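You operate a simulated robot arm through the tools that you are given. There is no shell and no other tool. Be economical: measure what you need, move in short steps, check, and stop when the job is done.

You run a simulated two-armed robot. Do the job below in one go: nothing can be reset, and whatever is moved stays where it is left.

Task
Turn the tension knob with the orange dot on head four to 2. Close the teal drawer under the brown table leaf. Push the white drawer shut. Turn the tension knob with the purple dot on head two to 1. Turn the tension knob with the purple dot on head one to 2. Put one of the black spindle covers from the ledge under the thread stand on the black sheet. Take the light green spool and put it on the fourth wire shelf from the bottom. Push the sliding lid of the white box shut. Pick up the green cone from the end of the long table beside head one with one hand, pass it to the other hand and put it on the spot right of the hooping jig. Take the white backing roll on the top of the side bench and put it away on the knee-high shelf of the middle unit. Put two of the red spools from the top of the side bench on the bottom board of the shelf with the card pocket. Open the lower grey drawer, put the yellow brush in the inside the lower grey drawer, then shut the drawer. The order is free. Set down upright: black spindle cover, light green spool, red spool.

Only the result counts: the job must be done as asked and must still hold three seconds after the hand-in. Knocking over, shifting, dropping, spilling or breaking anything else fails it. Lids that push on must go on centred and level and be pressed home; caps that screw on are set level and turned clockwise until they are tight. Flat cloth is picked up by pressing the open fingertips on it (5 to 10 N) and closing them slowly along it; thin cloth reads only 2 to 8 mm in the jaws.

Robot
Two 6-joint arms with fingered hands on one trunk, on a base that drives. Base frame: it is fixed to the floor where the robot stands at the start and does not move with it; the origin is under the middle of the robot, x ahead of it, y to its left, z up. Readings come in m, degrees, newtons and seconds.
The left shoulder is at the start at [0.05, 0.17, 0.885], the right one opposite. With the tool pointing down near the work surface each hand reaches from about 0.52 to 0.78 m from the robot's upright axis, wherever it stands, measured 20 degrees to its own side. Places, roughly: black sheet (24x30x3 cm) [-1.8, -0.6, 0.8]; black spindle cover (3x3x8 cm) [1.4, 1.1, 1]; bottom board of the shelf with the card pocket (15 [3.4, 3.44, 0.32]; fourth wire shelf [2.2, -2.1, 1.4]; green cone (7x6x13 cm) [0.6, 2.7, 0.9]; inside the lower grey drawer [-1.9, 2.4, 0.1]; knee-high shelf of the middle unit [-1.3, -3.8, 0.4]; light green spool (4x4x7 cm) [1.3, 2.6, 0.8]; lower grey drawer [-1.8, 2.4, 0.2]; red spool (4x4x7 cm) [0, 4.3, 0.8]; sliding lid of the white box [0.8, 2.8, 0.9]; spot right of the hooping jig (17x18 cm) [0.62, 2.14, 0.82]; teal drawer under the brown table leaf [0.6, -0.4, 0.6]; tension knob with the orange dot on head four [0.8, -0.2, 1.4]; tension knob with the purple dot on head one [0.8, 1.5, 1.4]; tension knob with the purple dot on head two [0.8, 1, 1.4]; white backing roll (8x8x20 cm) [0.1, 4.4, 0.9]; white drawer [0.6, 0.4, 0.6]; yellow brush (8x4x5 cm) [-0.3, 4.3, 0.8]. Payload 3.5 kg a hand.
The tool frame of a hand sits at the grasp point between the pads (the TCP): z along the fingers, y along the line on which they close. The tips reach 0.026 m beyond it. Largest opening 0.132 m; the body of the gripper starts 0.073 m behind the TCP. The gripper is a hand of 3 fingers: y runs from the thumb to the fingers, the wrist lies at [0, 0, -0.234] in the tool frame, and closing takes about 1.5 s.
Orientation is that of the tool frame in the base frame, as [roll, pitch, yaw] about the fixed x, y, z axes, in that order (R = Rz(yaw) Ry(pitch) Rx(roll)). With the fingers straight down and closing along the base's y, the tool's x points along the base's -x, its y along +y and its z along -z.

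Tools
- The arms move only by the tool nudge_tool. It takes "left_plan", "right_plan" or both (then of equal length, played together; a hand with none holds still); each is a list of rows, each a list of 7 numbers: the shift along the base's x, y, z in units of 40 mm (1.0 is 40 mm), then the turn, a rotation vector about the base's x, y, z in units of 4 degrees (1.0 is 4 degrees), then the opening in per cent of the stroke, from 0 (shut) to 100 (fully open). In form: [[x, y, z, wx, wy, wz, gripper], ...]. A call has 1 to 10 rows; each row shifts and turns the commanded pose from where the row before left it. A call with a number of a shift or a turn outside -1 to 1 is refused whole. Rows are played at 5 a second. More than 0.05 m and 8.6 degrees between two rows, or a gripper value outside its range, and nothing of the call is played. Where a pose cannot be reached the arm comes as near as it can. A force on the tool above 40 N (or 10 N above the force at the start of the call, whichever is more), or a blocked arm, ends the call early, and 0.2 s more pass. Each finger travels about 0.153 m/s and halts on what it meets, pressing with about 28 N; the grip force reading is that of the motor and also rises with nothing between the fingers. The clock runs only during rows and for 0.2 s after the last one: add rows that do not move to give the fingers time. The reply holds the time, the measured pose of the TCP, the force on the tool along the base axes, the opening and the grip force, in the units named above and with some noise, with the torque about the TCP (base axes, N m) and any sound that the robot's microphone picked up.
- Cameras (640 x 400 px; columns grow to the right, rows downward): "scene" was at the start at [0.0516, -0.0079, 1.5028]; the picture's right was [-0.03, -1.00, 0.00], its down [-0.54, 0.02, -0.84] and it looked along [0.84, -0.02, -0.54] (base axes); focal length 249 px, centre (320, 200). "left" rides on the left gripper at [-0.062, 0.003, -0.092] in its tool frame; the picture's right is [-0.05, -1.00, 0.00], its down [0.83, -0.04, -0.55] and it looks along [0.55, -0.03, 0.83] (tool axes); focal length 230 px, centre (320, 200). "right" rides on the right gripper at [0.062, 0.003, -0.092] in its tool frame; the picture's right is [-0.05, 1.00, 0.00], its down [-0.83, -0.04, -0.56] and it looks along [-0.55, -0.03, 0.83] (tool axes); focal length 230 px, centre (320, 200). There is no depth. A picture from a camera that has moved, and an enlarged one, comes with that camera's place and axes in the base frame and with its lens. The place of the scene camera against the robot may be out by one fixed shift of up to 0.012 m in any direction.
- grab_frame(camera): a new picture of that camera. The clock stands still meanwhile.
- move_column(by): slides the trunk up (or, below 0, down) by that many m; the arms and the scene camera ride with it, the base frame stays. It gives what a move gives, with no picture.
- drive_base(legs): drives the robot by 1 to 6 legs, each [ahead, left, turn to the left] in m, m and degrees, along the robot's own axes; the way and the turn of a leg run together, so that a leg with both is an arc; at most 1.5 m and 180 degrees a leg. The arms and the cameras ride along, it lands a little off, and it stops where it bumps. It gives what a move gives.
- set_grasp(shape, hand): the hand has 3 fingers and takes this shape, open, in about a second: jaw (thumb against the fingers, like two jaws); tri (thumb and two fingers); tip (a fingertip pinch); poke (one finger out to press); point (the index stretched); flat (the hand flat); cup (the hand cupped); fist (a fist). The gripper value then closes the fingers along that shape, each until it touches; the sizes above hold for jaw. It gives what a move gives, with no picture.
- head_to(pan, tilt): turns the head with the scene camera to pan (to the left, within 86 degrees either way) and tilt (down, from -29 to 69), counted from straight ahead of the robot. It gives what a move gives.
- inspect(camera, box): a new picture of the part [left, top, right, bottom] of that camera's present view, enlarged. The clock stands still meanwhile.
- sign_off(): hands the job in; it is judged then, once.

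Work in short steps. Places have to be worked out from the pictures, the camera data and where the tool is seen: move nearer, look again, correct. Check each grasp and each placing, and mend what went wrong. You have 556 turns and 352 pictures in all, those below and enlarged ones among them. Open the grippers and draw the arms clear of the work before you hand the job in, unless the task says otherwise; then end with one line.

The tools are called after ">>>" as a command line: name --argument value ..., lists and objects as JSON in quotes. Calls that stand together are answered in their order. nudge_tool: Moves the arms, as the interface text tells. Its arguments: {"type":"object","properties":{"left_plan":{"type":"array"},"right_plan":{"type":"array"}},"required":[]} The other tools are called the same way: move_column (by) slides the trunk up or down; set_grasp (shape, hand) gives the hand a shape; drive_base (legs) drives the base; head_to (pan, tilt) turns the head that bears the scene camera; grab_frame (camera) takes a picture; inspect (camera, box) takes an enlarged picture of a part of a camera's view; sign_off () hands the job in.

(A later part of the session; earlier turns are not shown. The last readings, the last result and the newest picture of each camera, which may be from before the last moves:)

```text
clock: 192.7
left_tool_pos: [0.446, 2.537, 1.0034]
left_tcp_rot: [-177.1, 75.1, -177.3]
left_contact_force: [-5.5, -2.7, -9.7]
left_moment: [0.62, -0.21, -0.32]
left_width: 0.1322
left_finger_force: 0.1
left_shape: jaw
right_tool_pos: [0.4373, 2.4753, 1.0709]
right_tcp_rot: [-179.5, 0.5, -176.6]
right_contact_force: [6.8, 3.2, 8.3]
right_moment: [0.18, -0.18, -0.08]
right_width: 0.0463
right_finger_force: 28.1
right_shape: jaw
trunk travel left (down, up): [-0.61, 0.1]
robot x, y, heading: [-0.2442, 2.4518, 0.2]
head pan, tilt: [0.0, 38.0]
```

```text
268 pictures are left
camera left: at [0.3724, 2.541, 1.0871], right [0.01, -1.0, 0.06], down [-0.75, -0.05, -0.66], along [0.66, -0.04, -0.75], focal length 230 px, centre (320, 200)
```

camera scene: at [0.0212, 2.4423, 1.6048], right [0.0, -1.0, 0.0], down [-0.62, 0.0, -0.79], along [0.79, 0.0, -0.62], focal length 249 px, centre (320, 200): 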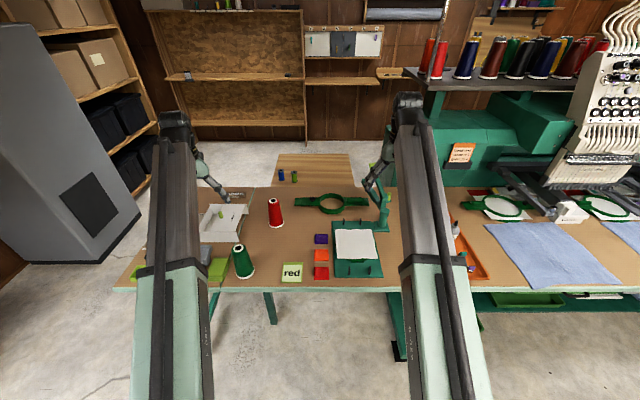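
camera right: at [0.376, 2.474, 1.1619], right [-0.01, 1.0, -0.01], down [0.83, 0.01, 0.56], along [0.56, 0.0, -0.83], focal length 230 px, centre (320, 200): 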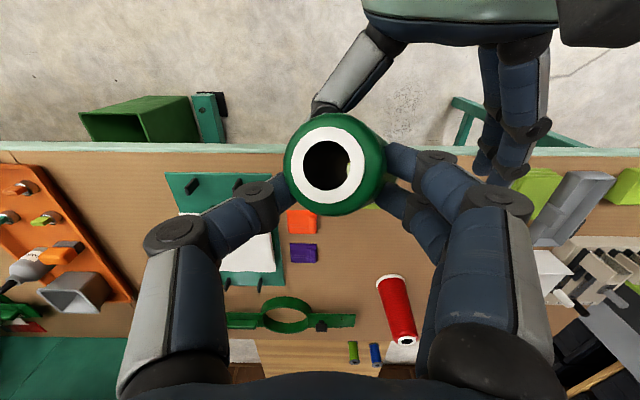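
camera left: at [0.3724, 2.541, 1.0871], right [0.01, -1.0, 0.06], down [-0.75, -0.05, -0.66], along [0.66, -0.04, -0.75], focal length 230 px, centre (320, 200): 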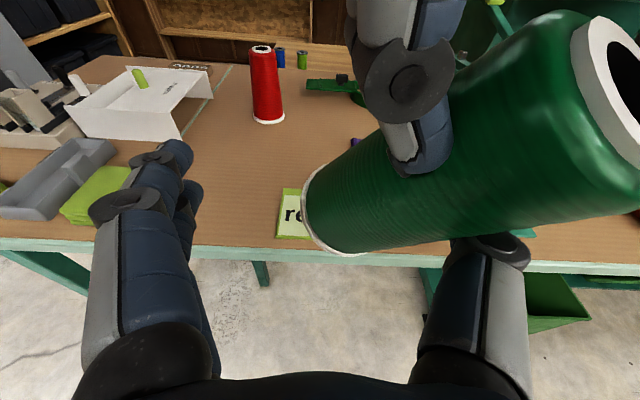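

The cone has tilted in the right hand but is held. I look from the head to judge the tilt.

>>> inspect --camera "scene" --box '[220, 170, 420, 295]'

```text
3.20 times, centred on (320, 232) of scene
camera zoom: at [-0.1968, 2.4427, 1.6049], right [0.0, -1.0, 0.0], down [-0.62, 0.0, -0.79], along [0.79, 0.0, -0.62], focal length 797 px, centre (320, 96)
```

zoom: 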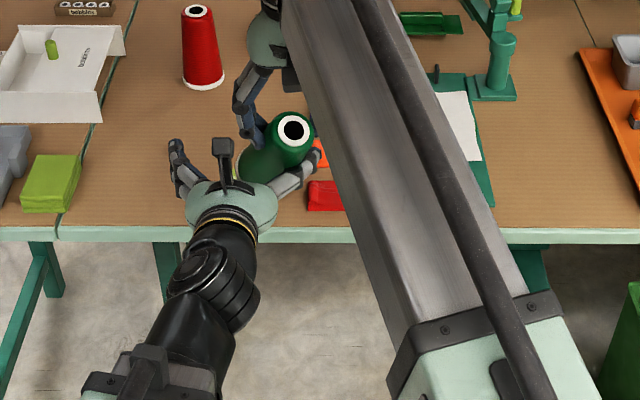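

The cone leans ~20° sideways and ~25° forward in the grip. First I drop the left hand clear below it and away to the left.

>>> nudge_tool --left_plan '[[0, 0, -0.5, 0, 0, 0, 100], [0, 0, -0.8, 0, 0, 0, 100], [0, 0, -0.8, 0, 0, 0, 100]]'

>>> nudge_tool --left_plan '[[0, 0.9, 0, 0, 0, 0, 100], [0, 0.9, 0, 0, 0, 0, 100], [0, 0.9, 0, 0, 0, 0, 100], [0, 0.9, 0, 0, 0, 0, 100], [0, 0.9, 0, 0, 0, 0, 100]]'

>>> grab_frame --camera "left"

>>> grab_frame --camera "right"

```text
clock: 193.5
left_tool_pos: [0.4539, 2.5403, 0.9446]
left_tcp_rot: [-177.9, 73.7, -178.4]
left_contact_force: [-0.6, -1.4, 0.5]
left_moment: [-0.05, -0.01, -0.09]
left_width: 0.1319
left_finger_force: 0.1
left_shape: jaw
left hand out of reach, approached as far as the arm can: row 2, 3
right_tool_pos: [0.4377, 2.4754, 1.0711]
right_tcp_rot: [-179.6, 0.5, -176.5]
right_contact_force: [0.6, 0.2, 0.2]
right_moment: [0.11, -0.07, 0.01]
right_width: 0.0405
right_finger_force: 27.9
right_shape: jaw
trunk travel left (down, up): [-0.61, 0.1]
robot x, y, heading: [-0.2451, 2.451, -0.0]
head pan, tilt: [0.0, 38.0]
```

```text
clock: 194.7
left_tool_pos: [0.4532, 2.7213, 0.9434]
left_tcp_rot: [-177.8, 75.6, -178.1]
left_contact_force: [0.1, 0.4, -0.3]
left_moment: [-0.02, -0.01, 0.08]
left_width: 0.1318
left_finger_force: 0.1
left_shape: jaw
left hand out of reach, approached as far as the arm can: row 5
right_tool_pos: [0.4386, 2.4769, 1.0714]
right_tcp_rot: [-179.7, 0.6, -176.5]
right_contact_force: [0.8, 0.1, 0.3]
right_moment: [0.0, 0.01, 0.02]
right_width: 0.0246
right_finger_force: 28.2
right_shape: jaw
trunk travel left (down, up): [-0.61, 0.1]
robot x, y, heading: [-0.2444, 2.4512, 0.2]
head pan, tilt: [0.0, 38.0]
```

```text
266 pictures are left
camera left: at [0.3798, 2.7259, 1.0256], right [0.01, -1.0, 0.06], down [-0.74, -0.05, -0.67], along [0.67, -0.04, -0.74], focal length 230 px, centre (320, 200)
```

left: 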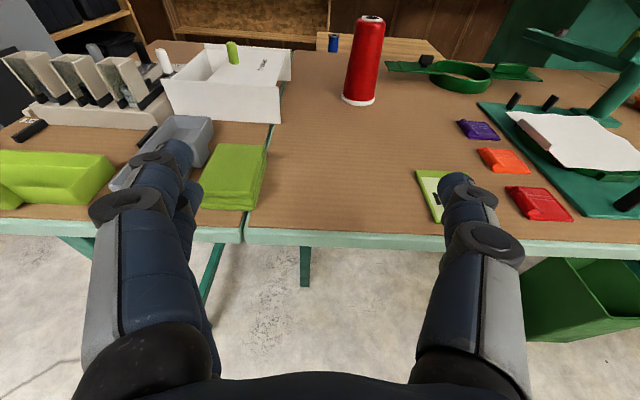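

```text
265 pictures are left
camera right: at [0.3758, 2.4755, 1.163], right [-0.01, 1.0, -0.01], down [0.83, 0.01, 0.56], along [0.56, 0.0, -0.83], focal length 230 px, centre (320, 200)
```

right: 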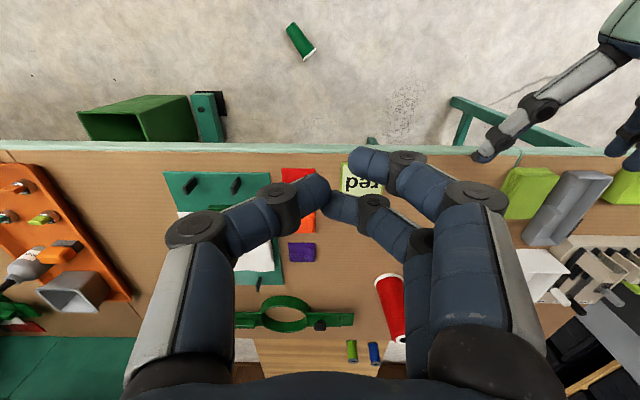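

The cone slipped out and lies on the floor in front of the table at about [0.367, 2.386], axis about 32° from x. I shift the base so the left hand can reach it, and look at it closely.

>>> drive_base --legs '[[-0.06, -0.24, 0]]'

>>> nudge_tool --left_plan '[[0, 0, 0.5, 0, 1, 0, 100], [0, 0, 0.5, 0, 1, 0, 100], [0, 0, 0.5, 0, 1, 0, 100], [0, 0, 0.5, 0, 1, 0, 100], [0, 0, 0.5, 0, 1, 0, 100], [0, 0, 0.5, 0, 1, 0, 100], [0, 0, 0, 0, 1, 0, 100], [0, 0, 0, 0, 1, 0, 100], [0, 0, 0, 0, 1, 0, 100], [0, 0, 0, 0, 1, 0, 100]]' --right_plan '[[0, -0.6, 0, 0, 0, 0, 100], [0, -0.6, 0, 0, 0, 0, 100], [0, -0.6, 0, 0, 0, 0, 100], [0, -0.6, 0, 0, 0, 0, 100], [0, -0.6, 0, 0, 0, 0, 100], [0, -0.6, 0, 0, 0, 0, 100], [0, -0.6, 0, 0, 0, 0, 100], [0, -0.6, 0, 0, 0, 0, 100], [0, -0.6, 0, 0, 0, 0, 100], [0, -0.6, 0, 0, 0, 0, 100]]'

>>> nudge_tool --left_plan '[[0, 0, 0, 0, 1, 0, 100], [0, 0, 0, 0, 1, 0, 100], [0, 0, 0, 0, 1, 0, 100], [0, 0, 0, 0, 1, 0, 100], [0, 0, 0, 0, 1, 0, 100], [0, 0, 0, 0, 1, 0, 100], [0, 0, 0, 0, 1, 0, 100], [0, 0, 0, 0, 1, 0, 100], [0, 0, 0, 0, 0.75, 0, 100]]'

>>> head_to --pan 15 --tilt 60

>>> grab_frame --camera "scene"

>>> grab_frame --camera "left"

```text
clock: 196.5
left_tool_pos: [0.3915, 2.4798, 0.9429]
left_tcp_rot: [-178.1, 75.7, -178.0]
left_contact_force: [0.5, 0.2, -0.3]
left_moment: [0.01, 0.03, 0.02]
left_width: 0.1321
left_finger_force: 0.1
left_shape: jaw
right_tool_pos: [0.377, 2.2344, 1.0725]
right_tcp_rot: [-179.7, 0.6, -176.3]
right_contact_force: [0.2, -0.7, -0.4]
right_moment: [0.02, 0.0, 0.02]
right_width: 0.0248
right_finger_force: 27.8
right_shape: jaw
trunk travel left (down, up): [-0.61, 0.1]
robot x, y, heading: [-0.3029, 2.2055, 0.7]
head pan, tilt: [0.0, 38.0]
```

```text
clock: 198.7
left_tool_pos: [0.3507, 2.5108, 0.895]
left_tcp_rot: [163.4, 67.1, 176.5]
left_contact_force: [0.7, 0.5, 1.0]
left_moment: [0.0, 0.0, 0.01]
left_width: 0.1319
left_finger_force: 0.0
left_shape: jaw
left hand out of reach, approached as far as the arm can: row 1, 2, 3, 4, 5, 6, 7, 8, 9, 10
right_tool_pos: [0.3803, 1.9952, 1.0726]
right_tcp_rot: [-179.7, 0.6, -176.3]
right_contact_force: [0.3, -0.4, 0.0]
right_moment: [-0.02, 0.04, -0.02]
right_width: 0.1321
right_finger_force: 0.1
right_shape: jaw
trunk travel left (down, up): [-0.61, 0.1]
robot x, y, heading: [-0.3073, 2.2065, 0.7]
head pan, tilt: [0.0, 38.0]
```

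```text
clock: 200.7
left_tool_pos: [0.3496, 2.5207, 0.8938]
left_tcp_rot: [164.3, 32.0, 179.2]
left_contact_force: [-0.3, -0.7, 0.5]
left_moment: [0.02, 0.03, 0.06]
left_width: 0.1321
left_finger_force: 0.1
left_shape: jaw
left hand out of reach, approached as far as the arm can: row 1
right_tool_pos: [0.3778, 1.9953, 1.0726]
right_tcp_rot: [-179.7, 0.7, -176.4]
right_contact_force: [0.1, -0.2, -0.2]
right_moment: [0.02, -0.02, 0.03]
right_width: 0.1316
right_finger_force: 0.1
right_shape: jaw
trunk travel left (down, up): [-0.61, 0.1]
robot x, y, heading: [-0.3064, 2.2058, 0.7]
head pan, tilt: [0.0, 38.0]
```

```text
clock: 201.6
left_tool_pos: [0.351, 2.5214, 0.894]
left_tcp_rot: [164.3, 32.1, 179.2]
left_contact_force: [-0.8, -0.1, -0.6]
left_moment: [-0.01, -0.01, 0.03]
left_width: 0.132
left_finger_force: 0.0
left_shape: jaw
right_tool_pos: [0.3802, 1.9957, 1.0726]
right_tcp_rot: [-179.8, 0.7, -176.3]
right_contact_force: [0.5, -1.0, 0.2]
right_moment: [0.02, 0.0, -0.03]
right_width: 0.132
right_finger_force: 0.0
right_shape: jaw
trunk travel left (down, up): [-0.61, 0.1]
robot x, y, heading: [-0.3036, 2.203, 0.2]
head pan, tilt: [15.0, 60.0]
```

```text
264 pictures are left
camera scene: at [-0.2787, 2.2167, 1.5752], right [0.27, -0.96, 0.0], down [-0.83, -0.23, -0.5], along [0.48, 0.13, -0.87], focal length 249 px, centre (320, 200)
```

scene: 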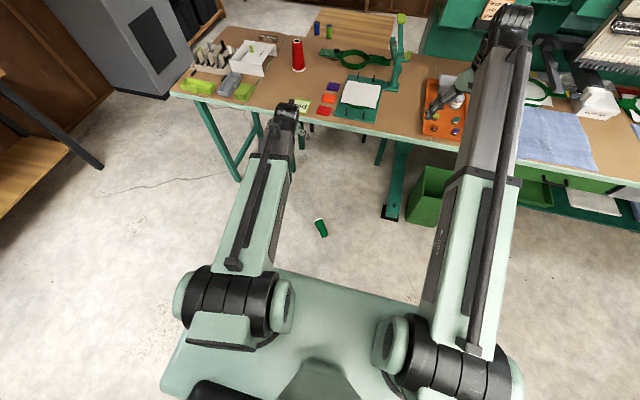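

```text
263 pictures are left
camera left: at [0.3536, 2.4986, 1.003], right [0.17, -0.96, -0.2], down [-0.98, -0.18, 0.0], along [-0.04, 0.2, -0.98], focal length 230 px, centre (320, 200)
```

left: 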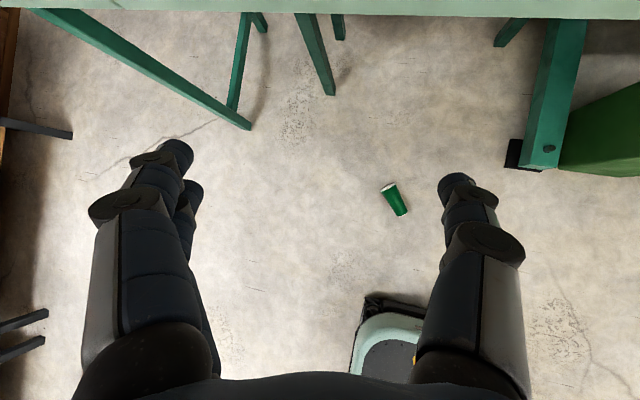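

I zoom on the fallen cone to see which end is the base.

>>> inspect --camera "left" --box '[360, 170, 440, 230]'

>>> inspect --camera "scene" --box '[280, 200, 360, 250]'

```text
6.67 times, centred on (400, 200) of left
camera zoom: at [0.3536, 2.4986, 1.003], right [0.17, -0.96, -0.2], down [-0.98, -0.18, 0.0], along [-0.04, 0.2, -0.98], focal length 1534 px, centre (-213, 200)
```

zoom: 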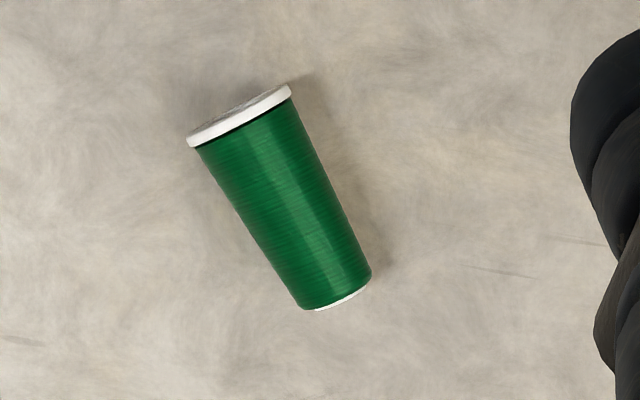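

```text
8.00 times, centred on (320, 225) of scene
camera zoom: at [-0.2787, 2.2167, 1.5752], right [0.27, -0.96, 0.0], down [-0.83, -0.23, -0.5], along [0.48, 0.13, -0.87], focal length 1993 px, centre (320, 0)
```

zoom: 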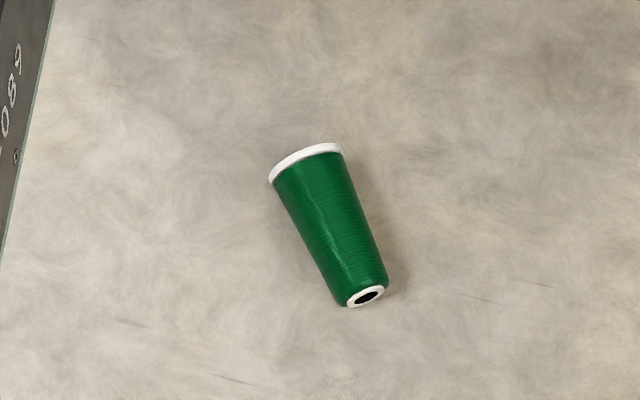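

The base (wide end) points to +x/+y. I lower the trunk to the floor range, then set the left hand straight down above the cone.

>>> move_column --by -0.4

>>> nudge_tool --left_plan '[[0, 0, 0, 0, 1, 0, 100], [0, 0, 0, 0, 1, 0, 100], [0, 0, 0, 0, 1, 0, 100], [0, 0, 0, 0, 1, 0, 100], [0, 0, 0, 0, 1, 0, 100], [0, 0, 0, 0, 1, 0, 100], [0, 0, 0, 0, 1, 0, 100], [0, 0, 0, 0, 1, 0, 100]]'

```text
clock: 205.4
left_tool_pos: [0.3492, 2.5206, 0.4929]
left_tcp_rot: [164.3, 32.0, 179.1]
left_contact_force: [0.3, -0.7, -0.2]
left_moment: [-0.02, -0.01, 0.02]
left_width: 0.132
left_finger_force: 0.1
left_shape: jaw
right_tool_pos: [0.3792, 1.9976, 0.6742]
right_tcp_rot: [-179.7, 0.6, -176.3]
right_contact_force: [-0.6, 0.8, 0.1]
right_moment: [-0.02, -0.01, 0.01]
right_width: 0.1321
right_finger_force: 0.2
right_shape: jaw
trunk travel left (down, up): [-0.21, 0.5]
robot x, y, heading: [-0.305, 2.2047, 0.7]
head pan, tilt: [15.0, 60.0]
```

```text
clock: 207.2
left_tool_pos: [0.3484, 2.5204, 0.4938]
left_tcp_rot: [164.8, 0.1, 179.2]
left_contact_force: [-0.5, 0.7, 0.1]
left_moment: [0.01, -0.02, 0.0]
left_width: 0.1316
left_finger_force: 0.0
left_shape: jaw
right_tool_pos: [0.3788, 1.9959, 0.6727]
right_tcp_rot: [-179.7, 0.6, -176.3]
right_contact_force: [0.0, 0.1, 0.1]
right_moment: [-0.01, 0.01, 0.01]
right_width: 0.132
right_finger_force: 0.1
right_shape: jaw
trunk travel left (down, up): [-0.21, 0.5]
robot x, y, heading: [-0.3042, 2.2027, 0.6]
head pan, tilt: [15.0, 60.0]
```

Straighten the remaining 15° tilt, yaw 34°, lower the trunk more and move over the cone.

>>> nudge_tool --left_plan '[[0.1, -0.3, 0, -1, 0, 0, 100], [0.1, -0.3, 0, -1, 0, 0, 100], [0.1, -0.3, 0, -1, 0, 0, 100], [0.1, -0.3, 0, -0.8, 0, 0, 100], [0.1, -0.3, 0, 0, 0, 1, 100], [0.1, -0.3, 0, 0, 0, 1, 100], [0, -0.3, 0, 0, 0, 1, 100], [0, -0.3, 0, 0, 0, 1, 100], [0, -0.3, 0, 0, 0, 1, 100], [0, -0.2, 0, 0, 0, 1, 100]]'

>>> nudge_tool --left_plan '[[0, 0, 0, 0, 0, 1, 100], [0, 0, 0, 0, 0, 1, 100], [0, 0, 0, 0, 0, 0.5, 100], [0, 0, 0, 0, 0, 0, 100]]'

>>> move_column --by -0.2

>>> grab_frame --camera "left"

```text
clock: 209.4
left_tool_pos: [0.3712, 2.4052, 0.4934]
left_tcp_rot: [-180.0, 0.2, -156.6]
left_contact_force: [-0.5, 0.6, -0.1]
left_moment: [0.02, -0.02, -0.04]
left_width: 0.1319
left_finger_force: 0.0
left_shape: jaw
right_tool_pos: [0.3789, 1.9959, 0.6733]
right_tcp_rot: [-179.7, 0.5, -176.2]
right_contact_force: [0.1, -0.4, 0.0]
right_moment: [-0.03, 0.01, -0.02]
right_width: 0.132
right_finger_force: 0.2
right_shape: jaw
trunk travel left (down, up): [-0.21, 0.5]
robot x, y, heading: [-0.3033, 2.2042, 0.5]
head pan, tilt: [15.0, 60.0]
```

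```text
clock: 210.4
left_tool_pos: [0.3729, 2.4047, 0.4949]
left_tcp_rot: [180.0, 0.2, -146.6]
left_contact_force: [-0.3, -0.5, 0.9]
left_moment: [0.02, -0.03, 0.01]
left_width: 0.1318
left_finger_force: 0.1
left_shape: jaw
right_tool_pos: [0.3787, 1.9956, 0.6733]
right_tcp_rot: [-179.7, 0.6, -176.3]
right_contact_force: [0.8, -1.2, -0.3]
right_moment: [0.02, 0.0, -0.02]
right_width: 0.132
right_finger_force: 0.0
right_shape: jaw
trunk travel left (down, up): [-0.21, 0.5]
robot x, y, heading: [-0.3021, 2.2026, 0.3]
head pan, tilt: [15.0, 60.0]
```

```text
clock: 212.6
left_tool_pos: [0.373, 2.404, 0.2943]
left_tcp_rot: [180.0, 0.2, -146.6]
left_contact_force: [-0.8, -0.2, 0.3]
left_moment: [-0.01, -0.03, -0.04]
left_width: 0.1319
left_finger_force: 0.0
left_shape: jaw
right_tool_pos: [0.379, 1.9952, 0.4723]
right_tcp_rot: [-179.7, 0.6, -176.2]
right_contact_force: [0.3, -0.8, -1.0]
right_moment: [0.02, -0.01, 0.0]
right_width: 0.132
right_finger_force: 0.0
right_shape: jaw
trunk travel left (down, up): [-0.01, 0.7]
robot x, y, heading: [-0.3083, 2.2058, 0.5]
head pan, tilt: [15.0, 60.0]
```

```text
260 pictures are left
camera left: at [0.4225, 2.4405, 0.387], right [0.59, -0.81, 0.0], down [-0.67, -0.49, 0.55], along [-0.44, -0.33, -0.83], focal length 230 px, centre (320, 200)
```

left: 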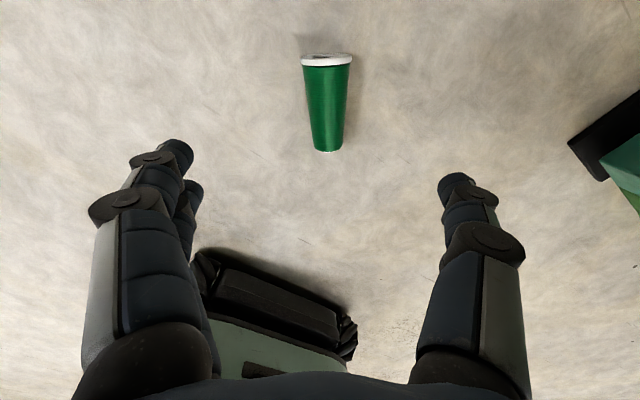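

Aligned with the cone. I go down to it and close.

>>> nudge_tool --left_plan '[[0.1, -0.25, -0.9, 0, 0, 0, 100], [0, 0, -1, 0, 0, 0, 100], [0, 0, -1, 0, 0, 0, 100], [0, 0, -1, 0, 0, 0, 100], [0, 0, -1, 0, 0, 0, 100], [0, 0, -0.9, 0, 0, 0, 100], [0, 0, -0.5, 0, 0, 0, 100], [0, 0, 0, 0, 0, 0, 100]]'

>>> grab_frame --camera "left"

```text
clock: 214.4
left_tool_pos: [0.3787, 2.3934, 0.0425]
left_tcp_rot: [180.0, 0.2, -146.7]
left_contact_force: [0.4, 0.7, -0.4]
left_moment: [-0.02, 0.0, 0.03]
left_width: 0.1318
left_finger_force: 0.0
left_shape: jaw
right_tool_pos: [0.3779, 1.9951, 0.473]
right_tcp_rot: [-179.7, 0.7, -176.3]
right_contact_force: [-0.3, 0.6, 0.5]
right_moment: [0.0, 0.0, 0.02]
right_width: 0.1319
right_finger_force: 0.0
right_shape: jaw
trunk travel left (down, up): [-0.01, 0.7]
robot x, y, heading: [-0.3048, 2.2024, 0.6]
head pan, tilt: [15.0, 60.0]
```

```text
259 pictures are left
camera left: at [0.4274, 2.4297, 0.1358], right [0.59, -0.81, 0.0], down [-0.67, -0.49, 0.55], along [-0.44, -0.33, -0.83], focal length 230 px, centre (320, 200)
```

left: 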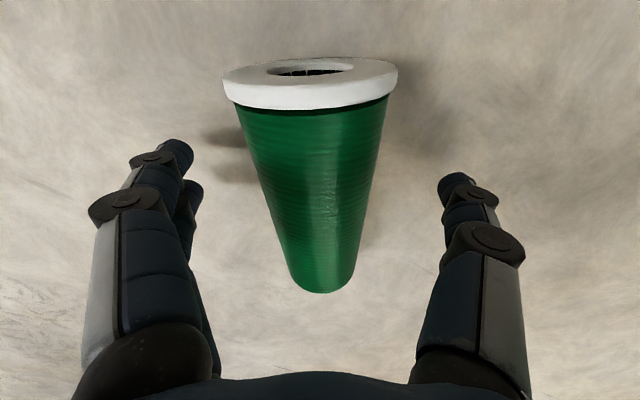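

The cone is centred. Slightly lower, then close and lift.

>>> nudge_tool --left_plan '[[0, 0, -0.15, 0, 0, 0, 80], [0, 0, 0, 0, 0, 0, 60], [0, 0, 0, 0, 0, 0, 40], [0, 0, 0, 0, 0, 0, 20], [0, 0, 0, 0, 0, 0, 0], [0, 0, 0, 0, 0, 0, 0]]'

>>> nudge_tool --left_plan '[[0, 0, 0.6, 0, 0, 0, 0], [0, 0, 1, 0, 0, 0, 0], [0, 0, 1, 0, 0, 0, 0], [0, 0, 1, 0, 0, 0, 0], [0, 0, 1, 0, 0, 0, 0], [0, 0, 1, 0, 0, 0, 0]]'

>>> grab_frame --camera "left"

```text
clock: 215.8
left_tool_pos: [0.3764, 2.3937, 0.038]
left_tcp_rot: [180.0, 0.3, -146.6]
left_contact_force: [0.2, 0.3, -1.8]
left_moment: [0.02, -0.01, 0.03]
left_width: 0.0479
left_finger_force: 28.1
left_shape: jaw
right_tool_pos: [0.378, 1.9965, 0.4733]
right_tcp_rot: [-179.7, 0.7, -176.3]
right_contact_force: [0.2, 0.2, 0.3]
right_moment: [-0.05, -0.02, -0.02]
right_width: 0.1319
right_finger_force: 0.1
right_shape: jaw
trunk travel left (down, up): [-0.01, 0.7]
robot x, y, heading: [-0.3015, 2.2038, 0.6]
head pan, tilt: [15.0, 60.0]
```

```text
clock: 217.2
left_tool_pos: [0.3792, 2.3921, 0.2601]
left_tcp_rot: [179.9, 0.1, -146.6]
left_contact_force: [-0.1, -0.1, -1.8]
left_moment: [0.04, -0.04, 0.02]
left_width: 0.0478
left_finger_force: 28.1
left_shape: jaw
right_tool_pos: [0.3773, 1.995, 0.4723]
right_tcp_rot: [-179.7, 0.5, -176.3]
right_contact_force: [0.6, -0.6, -0.1]
right_moment: [0.01, -0.02, -0.01]
right_width: 0.1318
right_finger_force: 0.1
right_shape: jaw
trunk travel left (down, up): [-0.01, 0.7]
robot x, y, heading: [-0.3032, 2.2043, 0.6]
head pan, tilt: [15.0, 60.0]
```

```text
258 pictures are left
camera left: at [0.4278, 2.4283, 0.3535], right [0.59, -0.81, 0.0], down [-0.67, -0.49, 0.55], along [-0.45, -0.33, -0.83], focal length 230 px, centre (320, 200)
```

left: 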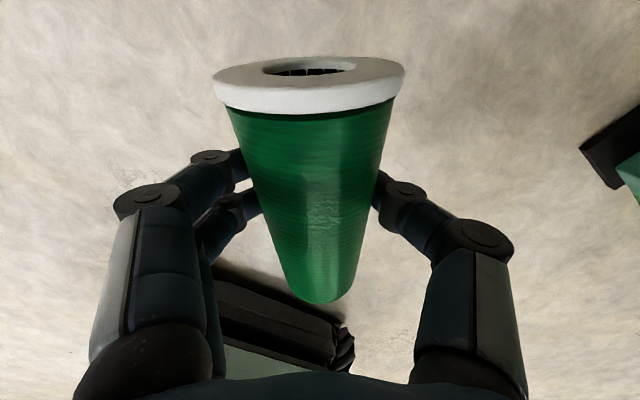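

Held firmly. I raise the trunk again and turn the hand: yaw 56° more so the base end points left, then roll it to point right with the cone upright.

>>> move_column --by 0.4

>>> move_column --by 0.2

>>> nudge_tool --left_plan '[[0, 0.2, 0, 0, 0, 1, 0], [0, 0.2, 0, 0, 0, 1, 0], [0, 0.2, 0, 0, 0, 1, 0], [0, 0.2, 0, 0, 0, 1, 0], [0, 0, 0, 0, 0, 1, 0], [0, 0, 0, 0, 0, 1, 0], [0, 0, 0, 0, 0, 1, 0], [0, 0, 0, 0, 0, 1, 0], [0, 0, 0, 0, 0, 1, 0], [0, 0, 0, 0, 0, 1, 0]]'

>>> nudge_tool --left_plan '[[0, 0, 0, 0, 0, 1, 0], [0, 0, 0, 0, 0, 1, 0], [0, 0, 0, 0, 0, 1, 0], [0, 0, 0, 0, 0, 1, 0], [0, 0, 0, -1, 0, 0, 0], [0, 0, 0, -1, 0, 0, 0], [0, 0, 0, -1, 0, 0, 0], [0, 0, 0, -1, 0, 0, 0], [0, 0, 0, -1, 0, 0, 0], [0, 0, 0, -1, 0, 0, 0]]'

>>> nudge_tool --left_plan '[[0, 0, 0, -1, 0, 0, 0], [0, 0, 0, -1, 0, 0, 0], [0, 0, 0, -1, 0, 0, 0], [0, 0, 0, -1, 0, 0, 0], [0, 0, 0, -1, 0, 0, 0], [0, 0, 0, -1, 0, 0, 0], [0, 0, 0, -1, 0, 0, 0], [0, 0, 0, -1, 0, 0, 0], [0, 0, 0, -1, 0, 0, 0], [0, 0, 0, -1, 0, 0, 0]]'

```text
clock: 221.0
left_tool_pos: [0.3786, 2.3933, 0.6604]
left_tcp_rot: [180.0, 0.2, -146.7]
left_contact_force: [0.0, 0.3, -1.8]
left_moment: [0.0, 0.0, -0.01]
left_width: 0.0479
left_finger_force: 27.4
left_shape: jaw
right_tool_pos: [0.378, 1.9953, 0.8728]
right_tcp_rot: [-179.7, 0.5, -176.2]
right_contact_force: [-1.0, 0.0, -0.2]
right_moment: [0.01, -0.01, 0.0]
right_width: 0.132
right_finger_force: 0.0
right_shape: jaw
trunk travel left (down, up): [-0.41, 0.3]
robot x, y, heading: [-0.3101, 2.2068, 0.6]
head pan, tilt: [15.0, 60.0]
```

```text
clock: 223.2
left_tool_pos: [0.3781, 2.3927, 0.86]
left_tcp_rot: [-180.0, 0.2, -146.6]
left_contact_force: [-1.1, 0.9, -1.4]
left_moment: [-0.02, 0.02, 0.01]
left_width: 0.048
left_finger_force: 28.6
left_shape: jaw
right_tool_pos: [0.3802, 1.996, 1.0737]
right_tcp_rot: [-179.7, 0.6, -176.3]
right_contact_force: [0.0, 0.5, 0.1]
right_moment: [-0.02, 0.0, 0.01]
right_width: 0.1317
right_finger_force: 0.1
right_shape: jaw
trunk travel left (down, up): [-0.61, 0.1]
robot x, y, heading: [-0.3045, 2.2045, 0.5]
head pan, tilt: [15.0, 60.0]
```

```text
clock: 225.4
left_tool_pos: [0.3789, 2.4251, 0.8605]
left_tcp_rot: [-179.9, 0.2, -106.6]
left_contact_force: [-0.4, -0.1, -0.5]
left_moment: [0.0, -0.02, -0.01]
left_width: 0.0477
left_finger_force: 27.9
left_shape: jaw
right_tool_pos: [0.3788, 1.9956, 1.0728]
right_tcp_rot: [-179.6, 0.6, -176.3]
right_contact_force: [0.7, 0.8, 0.2]
right_moment: [-0.01, -0.01, 0.0]
right_width: 0.1318
right_finger_force: 0.1
right_shape: jaw
trunk travel left (down, up): [-0.61, 0.1]
robot x, y, heading: [-0.3073, 2.2069, 0.6]
head pan, tilt: [15.0, 60.0]
```

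```text
clock: 227.6
left_tool_pos: [0.377, 2.4402, 0.8598]
left_tcp_rot: [-179.8, -23.8, -90.7]
left_contact_force: [0.4, -0.5, -0.6]
left_moment: [-0.01, -0.01, -0.01]
left_width: 0.048
left_finger_force: 27.7
left_shape: jaw
left hand out of reach, approached as far as the arm can: row 4
right_tool_pos: [0.3787, 1.9958, 1.0733]
right_tcp_rot: [-179.8, 0.6, -176.3]
right_contact_force: [-0.4, -0.8, 0.8]
right_moment: [-0.02, -0.01, -0.03]
right_width: 0.1319
right_finger_force: 0.1
right_shape: jaw
trunk travel left (down, up): [-0.61, 0.1]
robot x, y, heading: [-0.3055, 2.2044, 0.8]
head pan, tilt: [15.0, 60.0]
```

```text
clock: 229.8
left_tool_pos: [0.365, 2.4355, 0.8638]
left_tcp_rot: [-178.6, -63.8, -91.5]
left_contact_force: [-0.2, -0.5, -1.1]
left_moment: [0.01, 0.0, 0.01]
left_width: 0.0476
left_finger_force: 28.0
left_shape: jaw
left hand out of reach, approached as far as the arm can: row 9, 10
right_tool_pos: [0.3779, 1.9965, 1.0736]
right_tcp_rot: [-179.8, 0.6, -176.3]
right_contact_force: [-0.6, 0.0, 0.2]
right_moment: [0.03, -0.01, -0.01]
right_width: 0.1315
right_finger_force: 0.1
right_shape: jaw
trunk travel left (down, up): [-0.61, 0.1]
robot x, y, heading: [-0.3028, 2.2073, 0.4]
head pan, tilt: [15.0, 60.0]
```

64° so far; I continue the rotation while bringing the hand towards the middle.

>>> nudge_tool --left_plan '[[0.1, -0.6, 0.2, 0, 0, 0, 0], [0.1, -0.6, 0.2, 0, 0, 0, 0], [0.1, -0.6, 0.2, -1, 0, 0, 0], [0.1, -0.6, 0.2, -1, 0, 0, 0], [0, -0.6, 0.2, -1, 0, 0, 0], [0, -0.4, 0, -1, 0, 0, 0], [0, 0, 0, -1, 0, 0, 0], [0, 0, 0, -1, 0, 0, 0], [0, 0, 0, -0.5, 0, 0, 0]]'

>>> head_to --pan 0 --tilt 45

>>> grab_frame --camera "scene"

>>> grab_frame --camera "left"

```text
clock: 231.8
left_tool_pos: [0.3804, 2.2982, 0.9029]
left_tcp_rot: [-104.7, -89.3, -165.3]
left_contact_force: [0.1, -0.1, -1.8]
left_moment: [0.01, 0.04, 0.02]
left_width: 0.0475
left_finger_force: 28.3
left_shape: jaw
right_tool_pos: [0.378, 1.996, 1.0722]
right_tcp_rot: [-179.7, 0.6, -176.3]
right_contact_force: [-0.3, 0.7, 0.4]
right_moment: [0.01, 0.01, 0.0]
right_width: 0.1321
right_finger_force: 0.0
right_shape: jaw
trunk travel left (down, up): [-0.61, 0.1]
robot x, y, heading: [-0.3104, 2.204, 0.5]
head pan, tilt: [15.0, 60.0]
```

```text
clock: 232.6
left_tool_pos: [0.3805, 2.2984, 0.9035]
left_tcp_rot: [-111.3, -89.3, -158.9]
left_contact_force: [-0.8, 0.6, -1.8]
left_moment: [0.03, -0.03, -0.02]
left_width: 0.0477
left_finger_force: 28.1
left_shape: jaw
right_tool_pos: [0.3794, 1.9962, 1.0732]
right_tcp_rot: [-179.6, 0.6, -176.4]
right_contact_force: [0.0, 0.6, -0.1]
right_moment: [-0.03, 0.0, 0.01]
right_width: 0.1318
right_finger_force: 0.0
right_shape: jaw
trunk travel left (down, up): [-0.61, 0.1]
robot x, y, heading: [-0.3063, 2.2025, 0.6]
head pan, tilt: [0.0, 45.0]
```

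```text
257 pictures are left
camera scene: at [-0.2615, 2.1997, 1.5946], right [0.01, -1.0, 0.0], down [-0.71, -0.01, -0.71], along [0.71, 0.01, -0.71], focal length 249 px, centre (320, 200)
```

scene: 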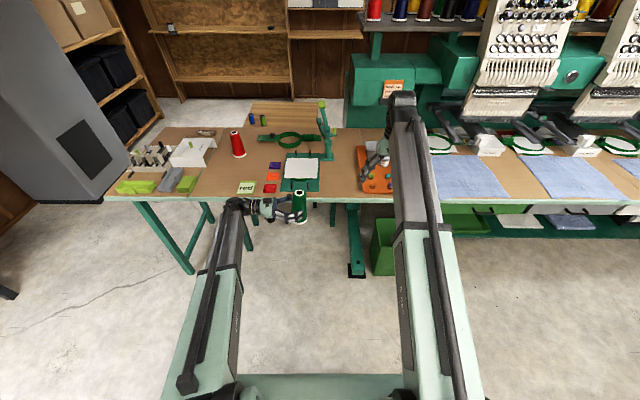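

```text
256 pictures are left
camera left: at [0.3774, 2.3905, 0.8429], right [1.0, 0.0, -0.04], down [0.03, 0.55, 0.83], along [0.02, -0.83, 0.55], focal length 230 px, centre (320, 200)
```

left: 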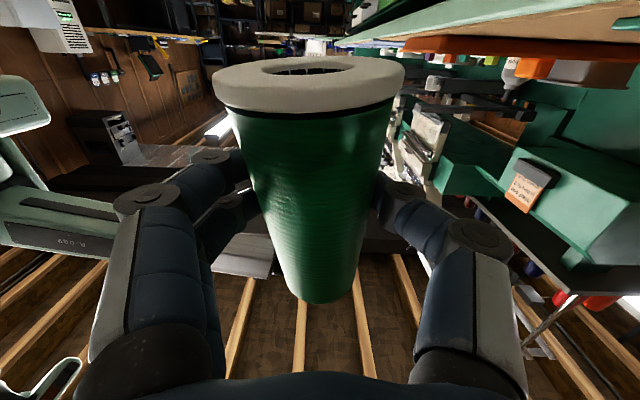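

The cone is upright in the left hand. I carry it towards the centre and bring the right hand above it.

>>> nudge_tool --left_plan '[[0, -0.8, 0, 0, 0, 0, 0], [0, -0.8, 0, 0, 0, 0, 0], [0, -0.8, 0, 0, 0, 0, 0], [0, -0.6, 0, 0, 0, 0, 0], [0, 0, 0, 0, 0, 0, 0]]' --right_plan '[[0, 0.9, 0, 0, 0, 0, 100], [0, 0.9, 0, 0, 0, 0, 100], [0, 0.9, 0, 0, 0, 0, 100], [0, 0.9, 0, 0, 0, 0, 100], [0, 0.9, 0, 0, 0, 0, 100]]'

>>> grab_frame --camera "right"

```text
clock: 233.8
left_tool_pos: [0.3788, 2.1785, 0.903]
left_tcp_rot: [-109.2, -89.3, -160.7]
left_contact_force: [-1.5, 0.3, -2.4]
left_moment: [0.02, 0.0, 0.05]
left_width: 0.0474
left_finger_force: 28.0
left_shape: jaw
right_tool_pos: [0.3796, 2.1748, 1.0743]
right_tcp_rot: [-179.7, 0.6, -176.3]
right_contact_force: [0.1, 0.9, 0.2]
right_moment: [-0.02, -0.01, 0.01]
right_width: 0.1319
right_finger_force: 0.0
right_shape: jaw
trunk travel left (down, up): [-0.61, 0.1]
robot x, y, heading: [-0.307, 2.2076, 0.4]
head pan, tilt: [0.0, 45.0]
```

```text
255 pictures are left
camera right: at [0.3168, 2.1738, 1.1663], right [-0.01, 1.0, -0.01], down [0.83, 0.01, 0.56], along [0.56, 0.0, -0.83], focal length 230 px, centre (320, 200)
```

right: 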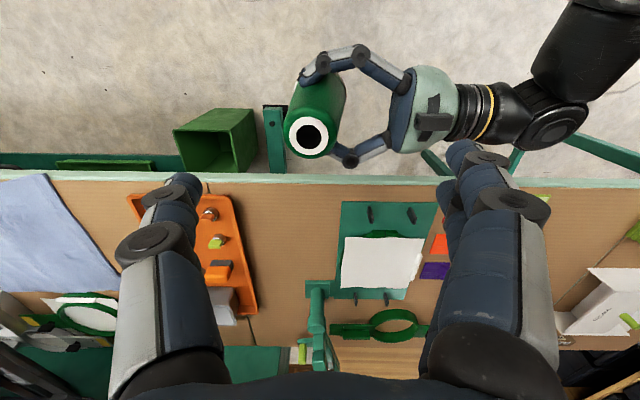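

Cone top at [0.378, 2.163, 0.98]. I lower the right hand around it.

>>> nudge_tool --right_plan '[[0, -0.25, -0.7, 0, 0, 0, 100], [0, 0, -0.7, 0, 0, 0, 100], [0, 0, -0.7, 0, 0, 0, 100], [0, 0, -0.63, 0, 0, 0, 100], [0, 0, 0, 0, 0, 0, 100]]'

>>> grab_frame --camera "right"

>>> inspect --camera "scene" --box '[240, 140, 440, 265]'

```text
clock: 235.0
left_tool_pos: [0.379, 2.1778, 0.9028]
left_tcp_rot: [-110.4, -89.3, -159.4]
left_contact_force: [-0.5, 0.6, -2.2]
left_moment: [-0.01, -0.02, -0.02]
left_width: 0.0478
left_finger_force: 27.8
left_shape: jaw
right_tool_pos: [0.3794, 2.1667, 0.9644]
right_tcp_rot: [-179.7, 0.6, -176.3]
right_contact_force: [0.1, -0.4, 0.1]
right_moment: [0.05, 0.0, 0.0]
right_width: 0.132
right_finger_force: 0.1
right_shape: jaw
trunk travel left (down, up): [-0.61, 0.1]
robot x, y, heading: [-0.3064, 2.206, 0.8]
head pan, tilt: [0.0, 45.0]
```

```text
254 pictures are left
camera right: at [0.3172, 2.1642, 1.0555], right [-0.01, 1.0, -0.01], down [0.83, 0.01, 0.56], along [0.56, 0.0, -0.83], focal length 230 px, centre (320, 200)
```

right: 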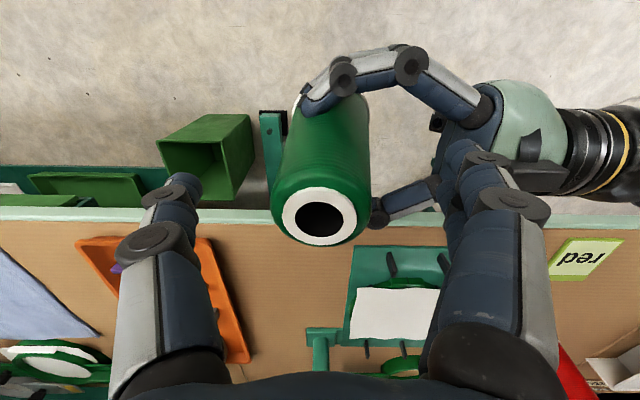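

```text
3.20 times, centred on (340, 202) of scene
camera zoom: at [-0.2615, 2.1996, 1.5946], right [0.01, -1.0, 0.0], down [-0.71, -0.01, -0.71], along [0.71, 0.01, -0.71], focal length 797 px, centre (256, 192)
```

zoom: 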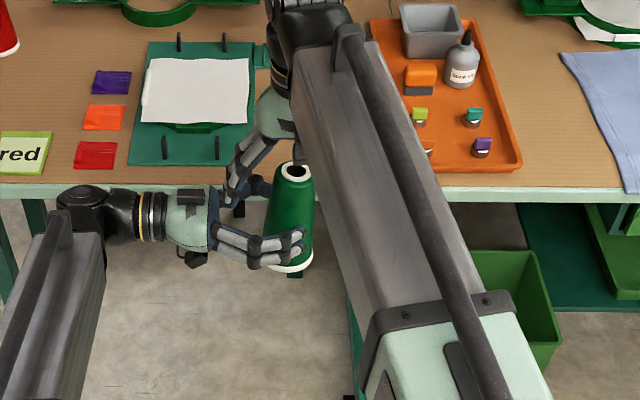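

Both positions look right. I close the right hand on the top.

>>> nudge_tool --right_plan '[[0, 0, 0, 0, 0, 0, 70], [0, 0, 0, 0, 0, 0, 50], [0, 0, 0, 0, 0, 0, 30], [0, 0, 0, 0, 0, 0, 10], [0, 0, 0, 0, 0, 0, 0], [0, 0, 0, 0, 0, 0, 0]]'

>>> nudge_tool --left_plan '[[0, 0, 0, 0, 0, 0, 45], [0, 0, 0, 0, 0, 0, 60], [0, 0, 0, 0, 0, 0, 75], [0, 0, 0, 0, 0, 0, 90], [0, 0, 0, 0, 0, 0, 100]]'

>>> nudge_tool --left_plan '[[0, 0.5, 0, 0, 0, 0, 100], [0, 0.7, 0, 0, 0, 0, 100]]'

>>> grab_frame --camera "right"

```text
clock: 236.4
left_tool_pos: [0.3784, 2.1776, 0.9026]
left_tcp_rot: [-110.4, -89.3, -159.7]
left_contact_force: [-0.7, -2.5, -1.2]
left_moment: [0.04, 0.02, 0.0]
left_width: 0.0475
left_finger_force: 27.8
left_shape: jaw
right_tool_pos: [0.3799, 2.1652, 0.9648]
right_tcp_rot: [-179.7, 0.6, -176.3]
right_contact_force: [-1.4, 1.6, 0.4]
right_moment: [0.14, 0.04, -0.03]
right_width: 0.0398
right_finger_force: 27.8
right_shape: jaw
trunk travel left (down, up): [-0.61, 0.1]
robot x, y, heading: [-0.3039, 2.2052, 0.6]
head pan, tilt: [0.0, 45.0]
```

```text
clock: 237.6
left_tool_pos: [0.3791, 2.1788, 0.9021]
left_tcp_rot: [-110.4, -89.2, -159.6]
left_contact_force: [0.5, 0.5, 0.6]
left_moment: [0.0, -0.01, 0.02]
left_width: 0.1321
left_finger_force: 0.1
left_shape: jaw
right_tool_pos: [0.3795, 2.1653, 0.9644]
right_tcp_rot: [-179.7, 0.6, -176.3]
right_contact_force: [0.0, 0.2, 0.0]
right_moment: [0.0, 0.0, 0.02]
right_width: 0.0397
right_finger_force: 28.5
right_shape: jaw
trunk travel left (down, up): [-0.61, 0.1]
robot x, y, heading: [-0.3067, 2.2065, 0.5]
head pan, tilt: [0.0, 45.0]
```

```text
clock: 238.2
left_tool_pos: [0.3786, 2.2275, 0.9047]
left_tcp_rot: [-108.7, -89.3, -161.4]
left_contact_force: [0.2, 0.5, -0.2]
left_moment: [-0.01, -0.02, -0.04]
left_width: 0.132
left_finger_force: 0.0
left_shape: jaw
right_tool_pos: [0.3793, 2.1649, 0.9645]
right_tcp_rot: [-179.7, 0.6, -176.3]
right_contact_force: [0.1, -0.4, -0.2]
right_moment: [0.01, 0.04, -0.03]
right_width: 0.0397
right_finger_force: 27.6
right_shape: jaw
trunk travel left (down, up): [-0.61, 0.1]
robot x, y, heading: [-0.304, 2.2017, 0.4]
head pan, tilt: [0.0, 45.0]
```

```text
252 pictures are left
camera right: at [0.3172, 2.1643, 1.0558], right [-0.01, 1.0, -0.01], down [0.83, 0.01, 0.56], along [0.56, 0.0, -0.83], focal length 230 px, centre (320, 200)
```

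right: 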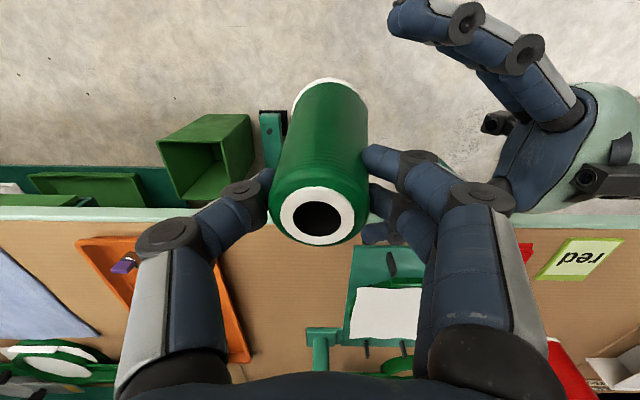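

The right hand holds it alone. The left hand draws away left and up; the right lifts.

>>> nudge_tool --left_plan '[[0, 0.8, 0, 0, 0, 0, 100], [0, 0.8, 0.5, 0, 0, 0, 100], [0, 0.8, 0.5, 0, 0, 0, 100], [0, 0.8, 0.5, 0, 0, 0, 100], [0, 0.5, 0.8, 0, 0, 0, 100], [0, 0.2, 0.9, 0, 0, 0, 100], [0, 0, 0.9, 0, 0, 0, 100]]' --right_plan '[[0, 0, 0.3, 0, 0, 0, 0], [0, 0, 0.5, 0, 0, 0, 0], [0, 0, 0.5, 0, 0, 0, 0], [0, 0, 0.5, 0, 0, 0, 0], [0, 0, 0, 0, 0, 0, 0], [0, 0, 0, 0, 0, 0, 0], [0, 0, 0, 0, 0, 0, 0]]'

>>> drive_base --legs '[[0.24, -0.02, 0]]'

>>> grab_frame --camera "right"

>>> grab_frame --camera "scene"

```text
clock: 239.8
left_tool_pos: [0.3786, 2.3834, 1.0559]
left_tcp_rot: [-100.0, -88.7, -170.0]
left_contact_force: [0.4, 0.1, -0.9]
left_moment: [0.0, -0.02, 0.01]
left_width: 0.1318
left_finger_force: 0.1
left_shape: jaw
left hand out of reach, approached as far as the arm can: row 7
right_tool_pos: [0.3796, 2.1672, 1.036]
right_tcp_rot: [-179.8, 0.6, -176.3]
right_contact_force: [-0.1, 0.5, -1.0]
right_moment: [0.01, 0.01, 0.03]
right_width: 0.0395
right_finger_force: 28.1
right_shape: jaw
trunk travel left (down, up): [-0.61, 0.1]
robot x, y, heading: [-0.305, 2.2026, 0.1]
head pan, tilt: [0.0, 45.0]
```

```text
clock: 241.5
left_tool_pos: [0.6175, 2.3618, 1.0551]
left_tcp_rot: [-101.4, -88.6, -168.9]
left_contact_force: [0.8, 0.1, -0.6]
left_moment: [-0.02, -0.02, -0.04]
left_width: 0.1319
left_finger_force: 0.0
left_shape: jaw
right_tool_pos: [0.6181, 2.1454, 1.0361]
right_tcp_rot: [-179.6, 0.5, -176.6]
right_contact_force: [0.5, 0.8, -1.8]
right_moment: [0.02, 0.01, 0.0]
right_width: 0.0398
right_finger_force: 27.9
right_shape: jaw
trunk travel left (down, up): [-0.61, 0.1]
robot x, y, heading: [-0.067, 2.1856, 0.3]
head pan, tilt: [0.0, 45.0]
```

```text
251 pictures are left
camera right: at [0.5571, 2.1437, 1.1272], right [-0.01, 1.0, -0.01], down [0.83, 0.01, 0.56], along [0.56, 0.0, -0.83], focal length 230 px, centre (320, 200)
```

right: 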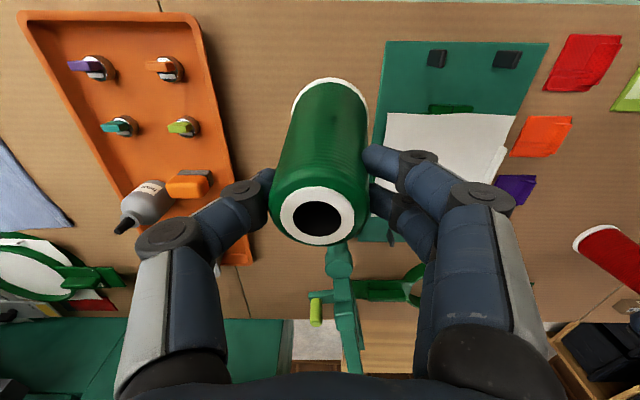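

```text
250 pictures are left
camera scene: at [-0.0206, 2.1805, 1.5946], right [0.0, -1.0, 0.0], down [-0.71, 0.0, -0.71], along [0.71, 0.0, -0.71], focal length 249 px, centre (320, 200)
```

scene: 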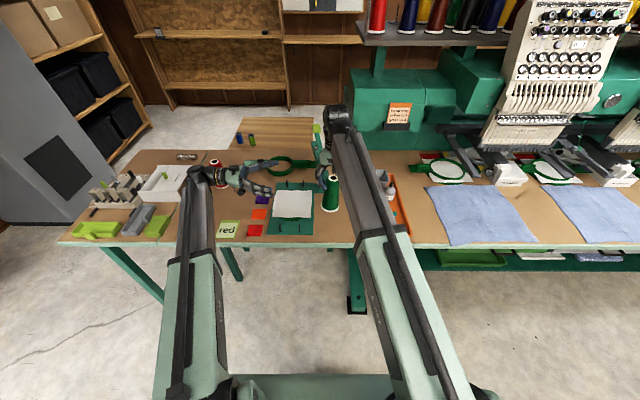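

Over the spot [0.62, 2.14] with the cone near vertical. I lower it: first 85 mm, then in small steps until it touches.

>>> nudge_tool --right_plan '[[0, -0.2, -0.6, 0, 0, 0, 0], [0, 0, -0.8, 0, 0, 0, 0], [0, 0, -0.7, 0, 0, 0, 0], [0, 0, 0, 0, 0, 0, 0]]'

>>> nudge_tool --right_plan '[[0, 0, -0.1, 0, 0, 0, 0], [0, 0, -0.1, 0, 0, 0, 0], [0, 0, -0.1, 0, 0, 0, 0], [0, 0, -0.1, 0, 0, 0, 0]]'

```text
clock: 242.5
left_tool_pos: [0.6179, 2.3623, 1.0559]
left_tcp_rot: [-100.6, -88.8, -169.6]
left_contact_force: [-0.8, -0.8, -0.7]
left_moment: [0.03, 0.02, 0.0]
left_width: 0.1321
left_finger_force: 0.1
left_shape: jaw
right_tool_pos: [0.6189, 2.1358, 0.9527]
right_tcp_rot: [-179.6, 0.7, -176.5]
right_contact_force: [0.4, -0.3, -1.6]
right_moment: [0.0, 0.01, -0.03]
right_width: 0.0396
right_finger_force: 27.6
right_shape: jaw
trunk travel left (down, up): [-0.61, 0.1]
robot x, y, heading: [-0.0643, 2.1827, 0.1]
head pan, tilt: [0.0, 45.0]
```

```text
clock: 243.5
left_tool_pos: [0.6176, 2.3625, 1.0567]
left_tcp_rot: [-99.4, -88.6, -170.9]
left_contact_force: [0.7, 0.7, -0.2]
left_moment: [0.0, 0.03, -0.01]
left_width: 0.1321
left_finger_force: 0.1
left_shape: jaw
right_tool_pos: [0.6191, 2.1383, 0.9378]
right_tcp_rot: [-179.8, 0.8, -176.3]
right_contact_force: [-2.3, 3.6, 16.9]
right_moment: [-0.04, 0.0, -0.05]
right_width: 0.0409
right_finger_force: 28.5
right_shape: jaw
trunk travel left (down, up): [-0.61, 0.1]
robot x, y, heading: [-0.0649, 2.1854, 0.3]
head pan, tilt: [0.0, 45.0]
```

Contact felt. I ease off slightly, open slowly and check.

>>> nudge_tool --right_plan '[[0, 0, 0.05, 0, 0, 0, 0], [0, 0, 0, 0, 0, 0, 33], [0, 0, 0, 0, 0, 0, 40], [0, 0, 0, 0, 0, 0, 55], [0, 0, 0, 0, 0, 0, 75], [0, 0, 0, 0, 0, 0, 90], [0, 0, 0, 0, 0, 0, 90]]'

>>> nudge_tool --right_plan '[[0, 0, 0.6, 0, 0, 0, 90], [0, 0, 0.9, 0, 0, 0, 90], [0, 0, 0.9, 0, 0, 0, 90], [0, 0, 0.9, 0, 0, 0, 90]]'

>>> grab_frame --camera "right"

```text
clock: 245.1
left_tool_pos: [0.6191, 2.3621, 1.0552]
left_tcp_rot: [-100.5, -88.6, -169.8]
left_contact_force: [-0.5, 0.0, -0.2]
left_moment: [0.0, 0.0, 0.04]
left_width: 0.1318
left_finger_force: 0.1
left_shape: jaw
right_tool_pos: [0.6195, 2.137, 0.9378]
right_tcp_rot: [-179.7, 0.7, -176.5]
right_contact_force: [-0.2, -0.2, 0.1]
right_moment: [-0.01, 0.0, 0.0]
right_width: 0.1185
right_finger_force: 0.0
right_shape: jaw
trunk travel left (down, up): [-0.61, 0.1]
robot x, y, heading: [-0.0697, 2.184, 0.6]
head pan, tilt: [0.0, 45.0]
```

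```text
clock: 246.1
left_tool_pos: [0.6188, 2.3621, 1.0548]
left_tcp_rot: [-100.5, -88.7, -169.7]
left_contact_force: [-0.5, -0.2, 0.4]
left_moment: [0.03, 0.03, 0.01]
left_width: 0.1315
left_finger_force: 0.1
left_shape: jaw
right_tool_pos: [0.617, 2.1403, 1.0689]
right_tcp_rot: [-179.6, 0.5, -176.5]
right_contact_force: [-0.8, -0.6, -0.2]
right_moment: [0.0, 0.02, 0.01]
right_width: 0.1186
right_finger_force: 0.1
right_shape: jaw
trunk travel left (down, up): [-0.61, 0.1]
robot x, y, heading: [-0.0644, 2.1865, 0.4]
head pan, tilt: [0.0, 45.0]
```

```text
249 pictures are left
camera right: at [0.5551, 2.1405, 1.1606], right [-0.01, 1.0, -0.01], down [0.83, 0.01, 0.56], along [0.56, 0.0, -0.83], focal length 230 px, centre (320, 200)
```

right: 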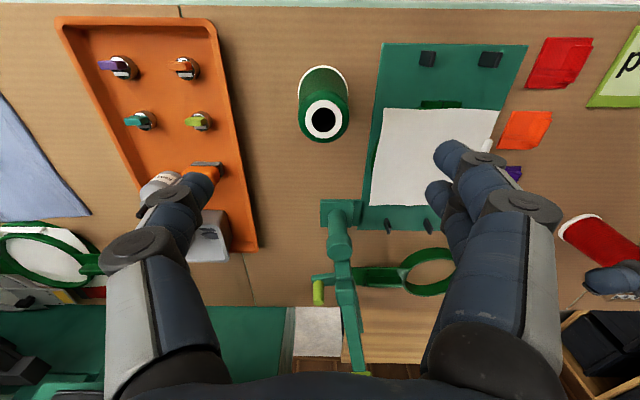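

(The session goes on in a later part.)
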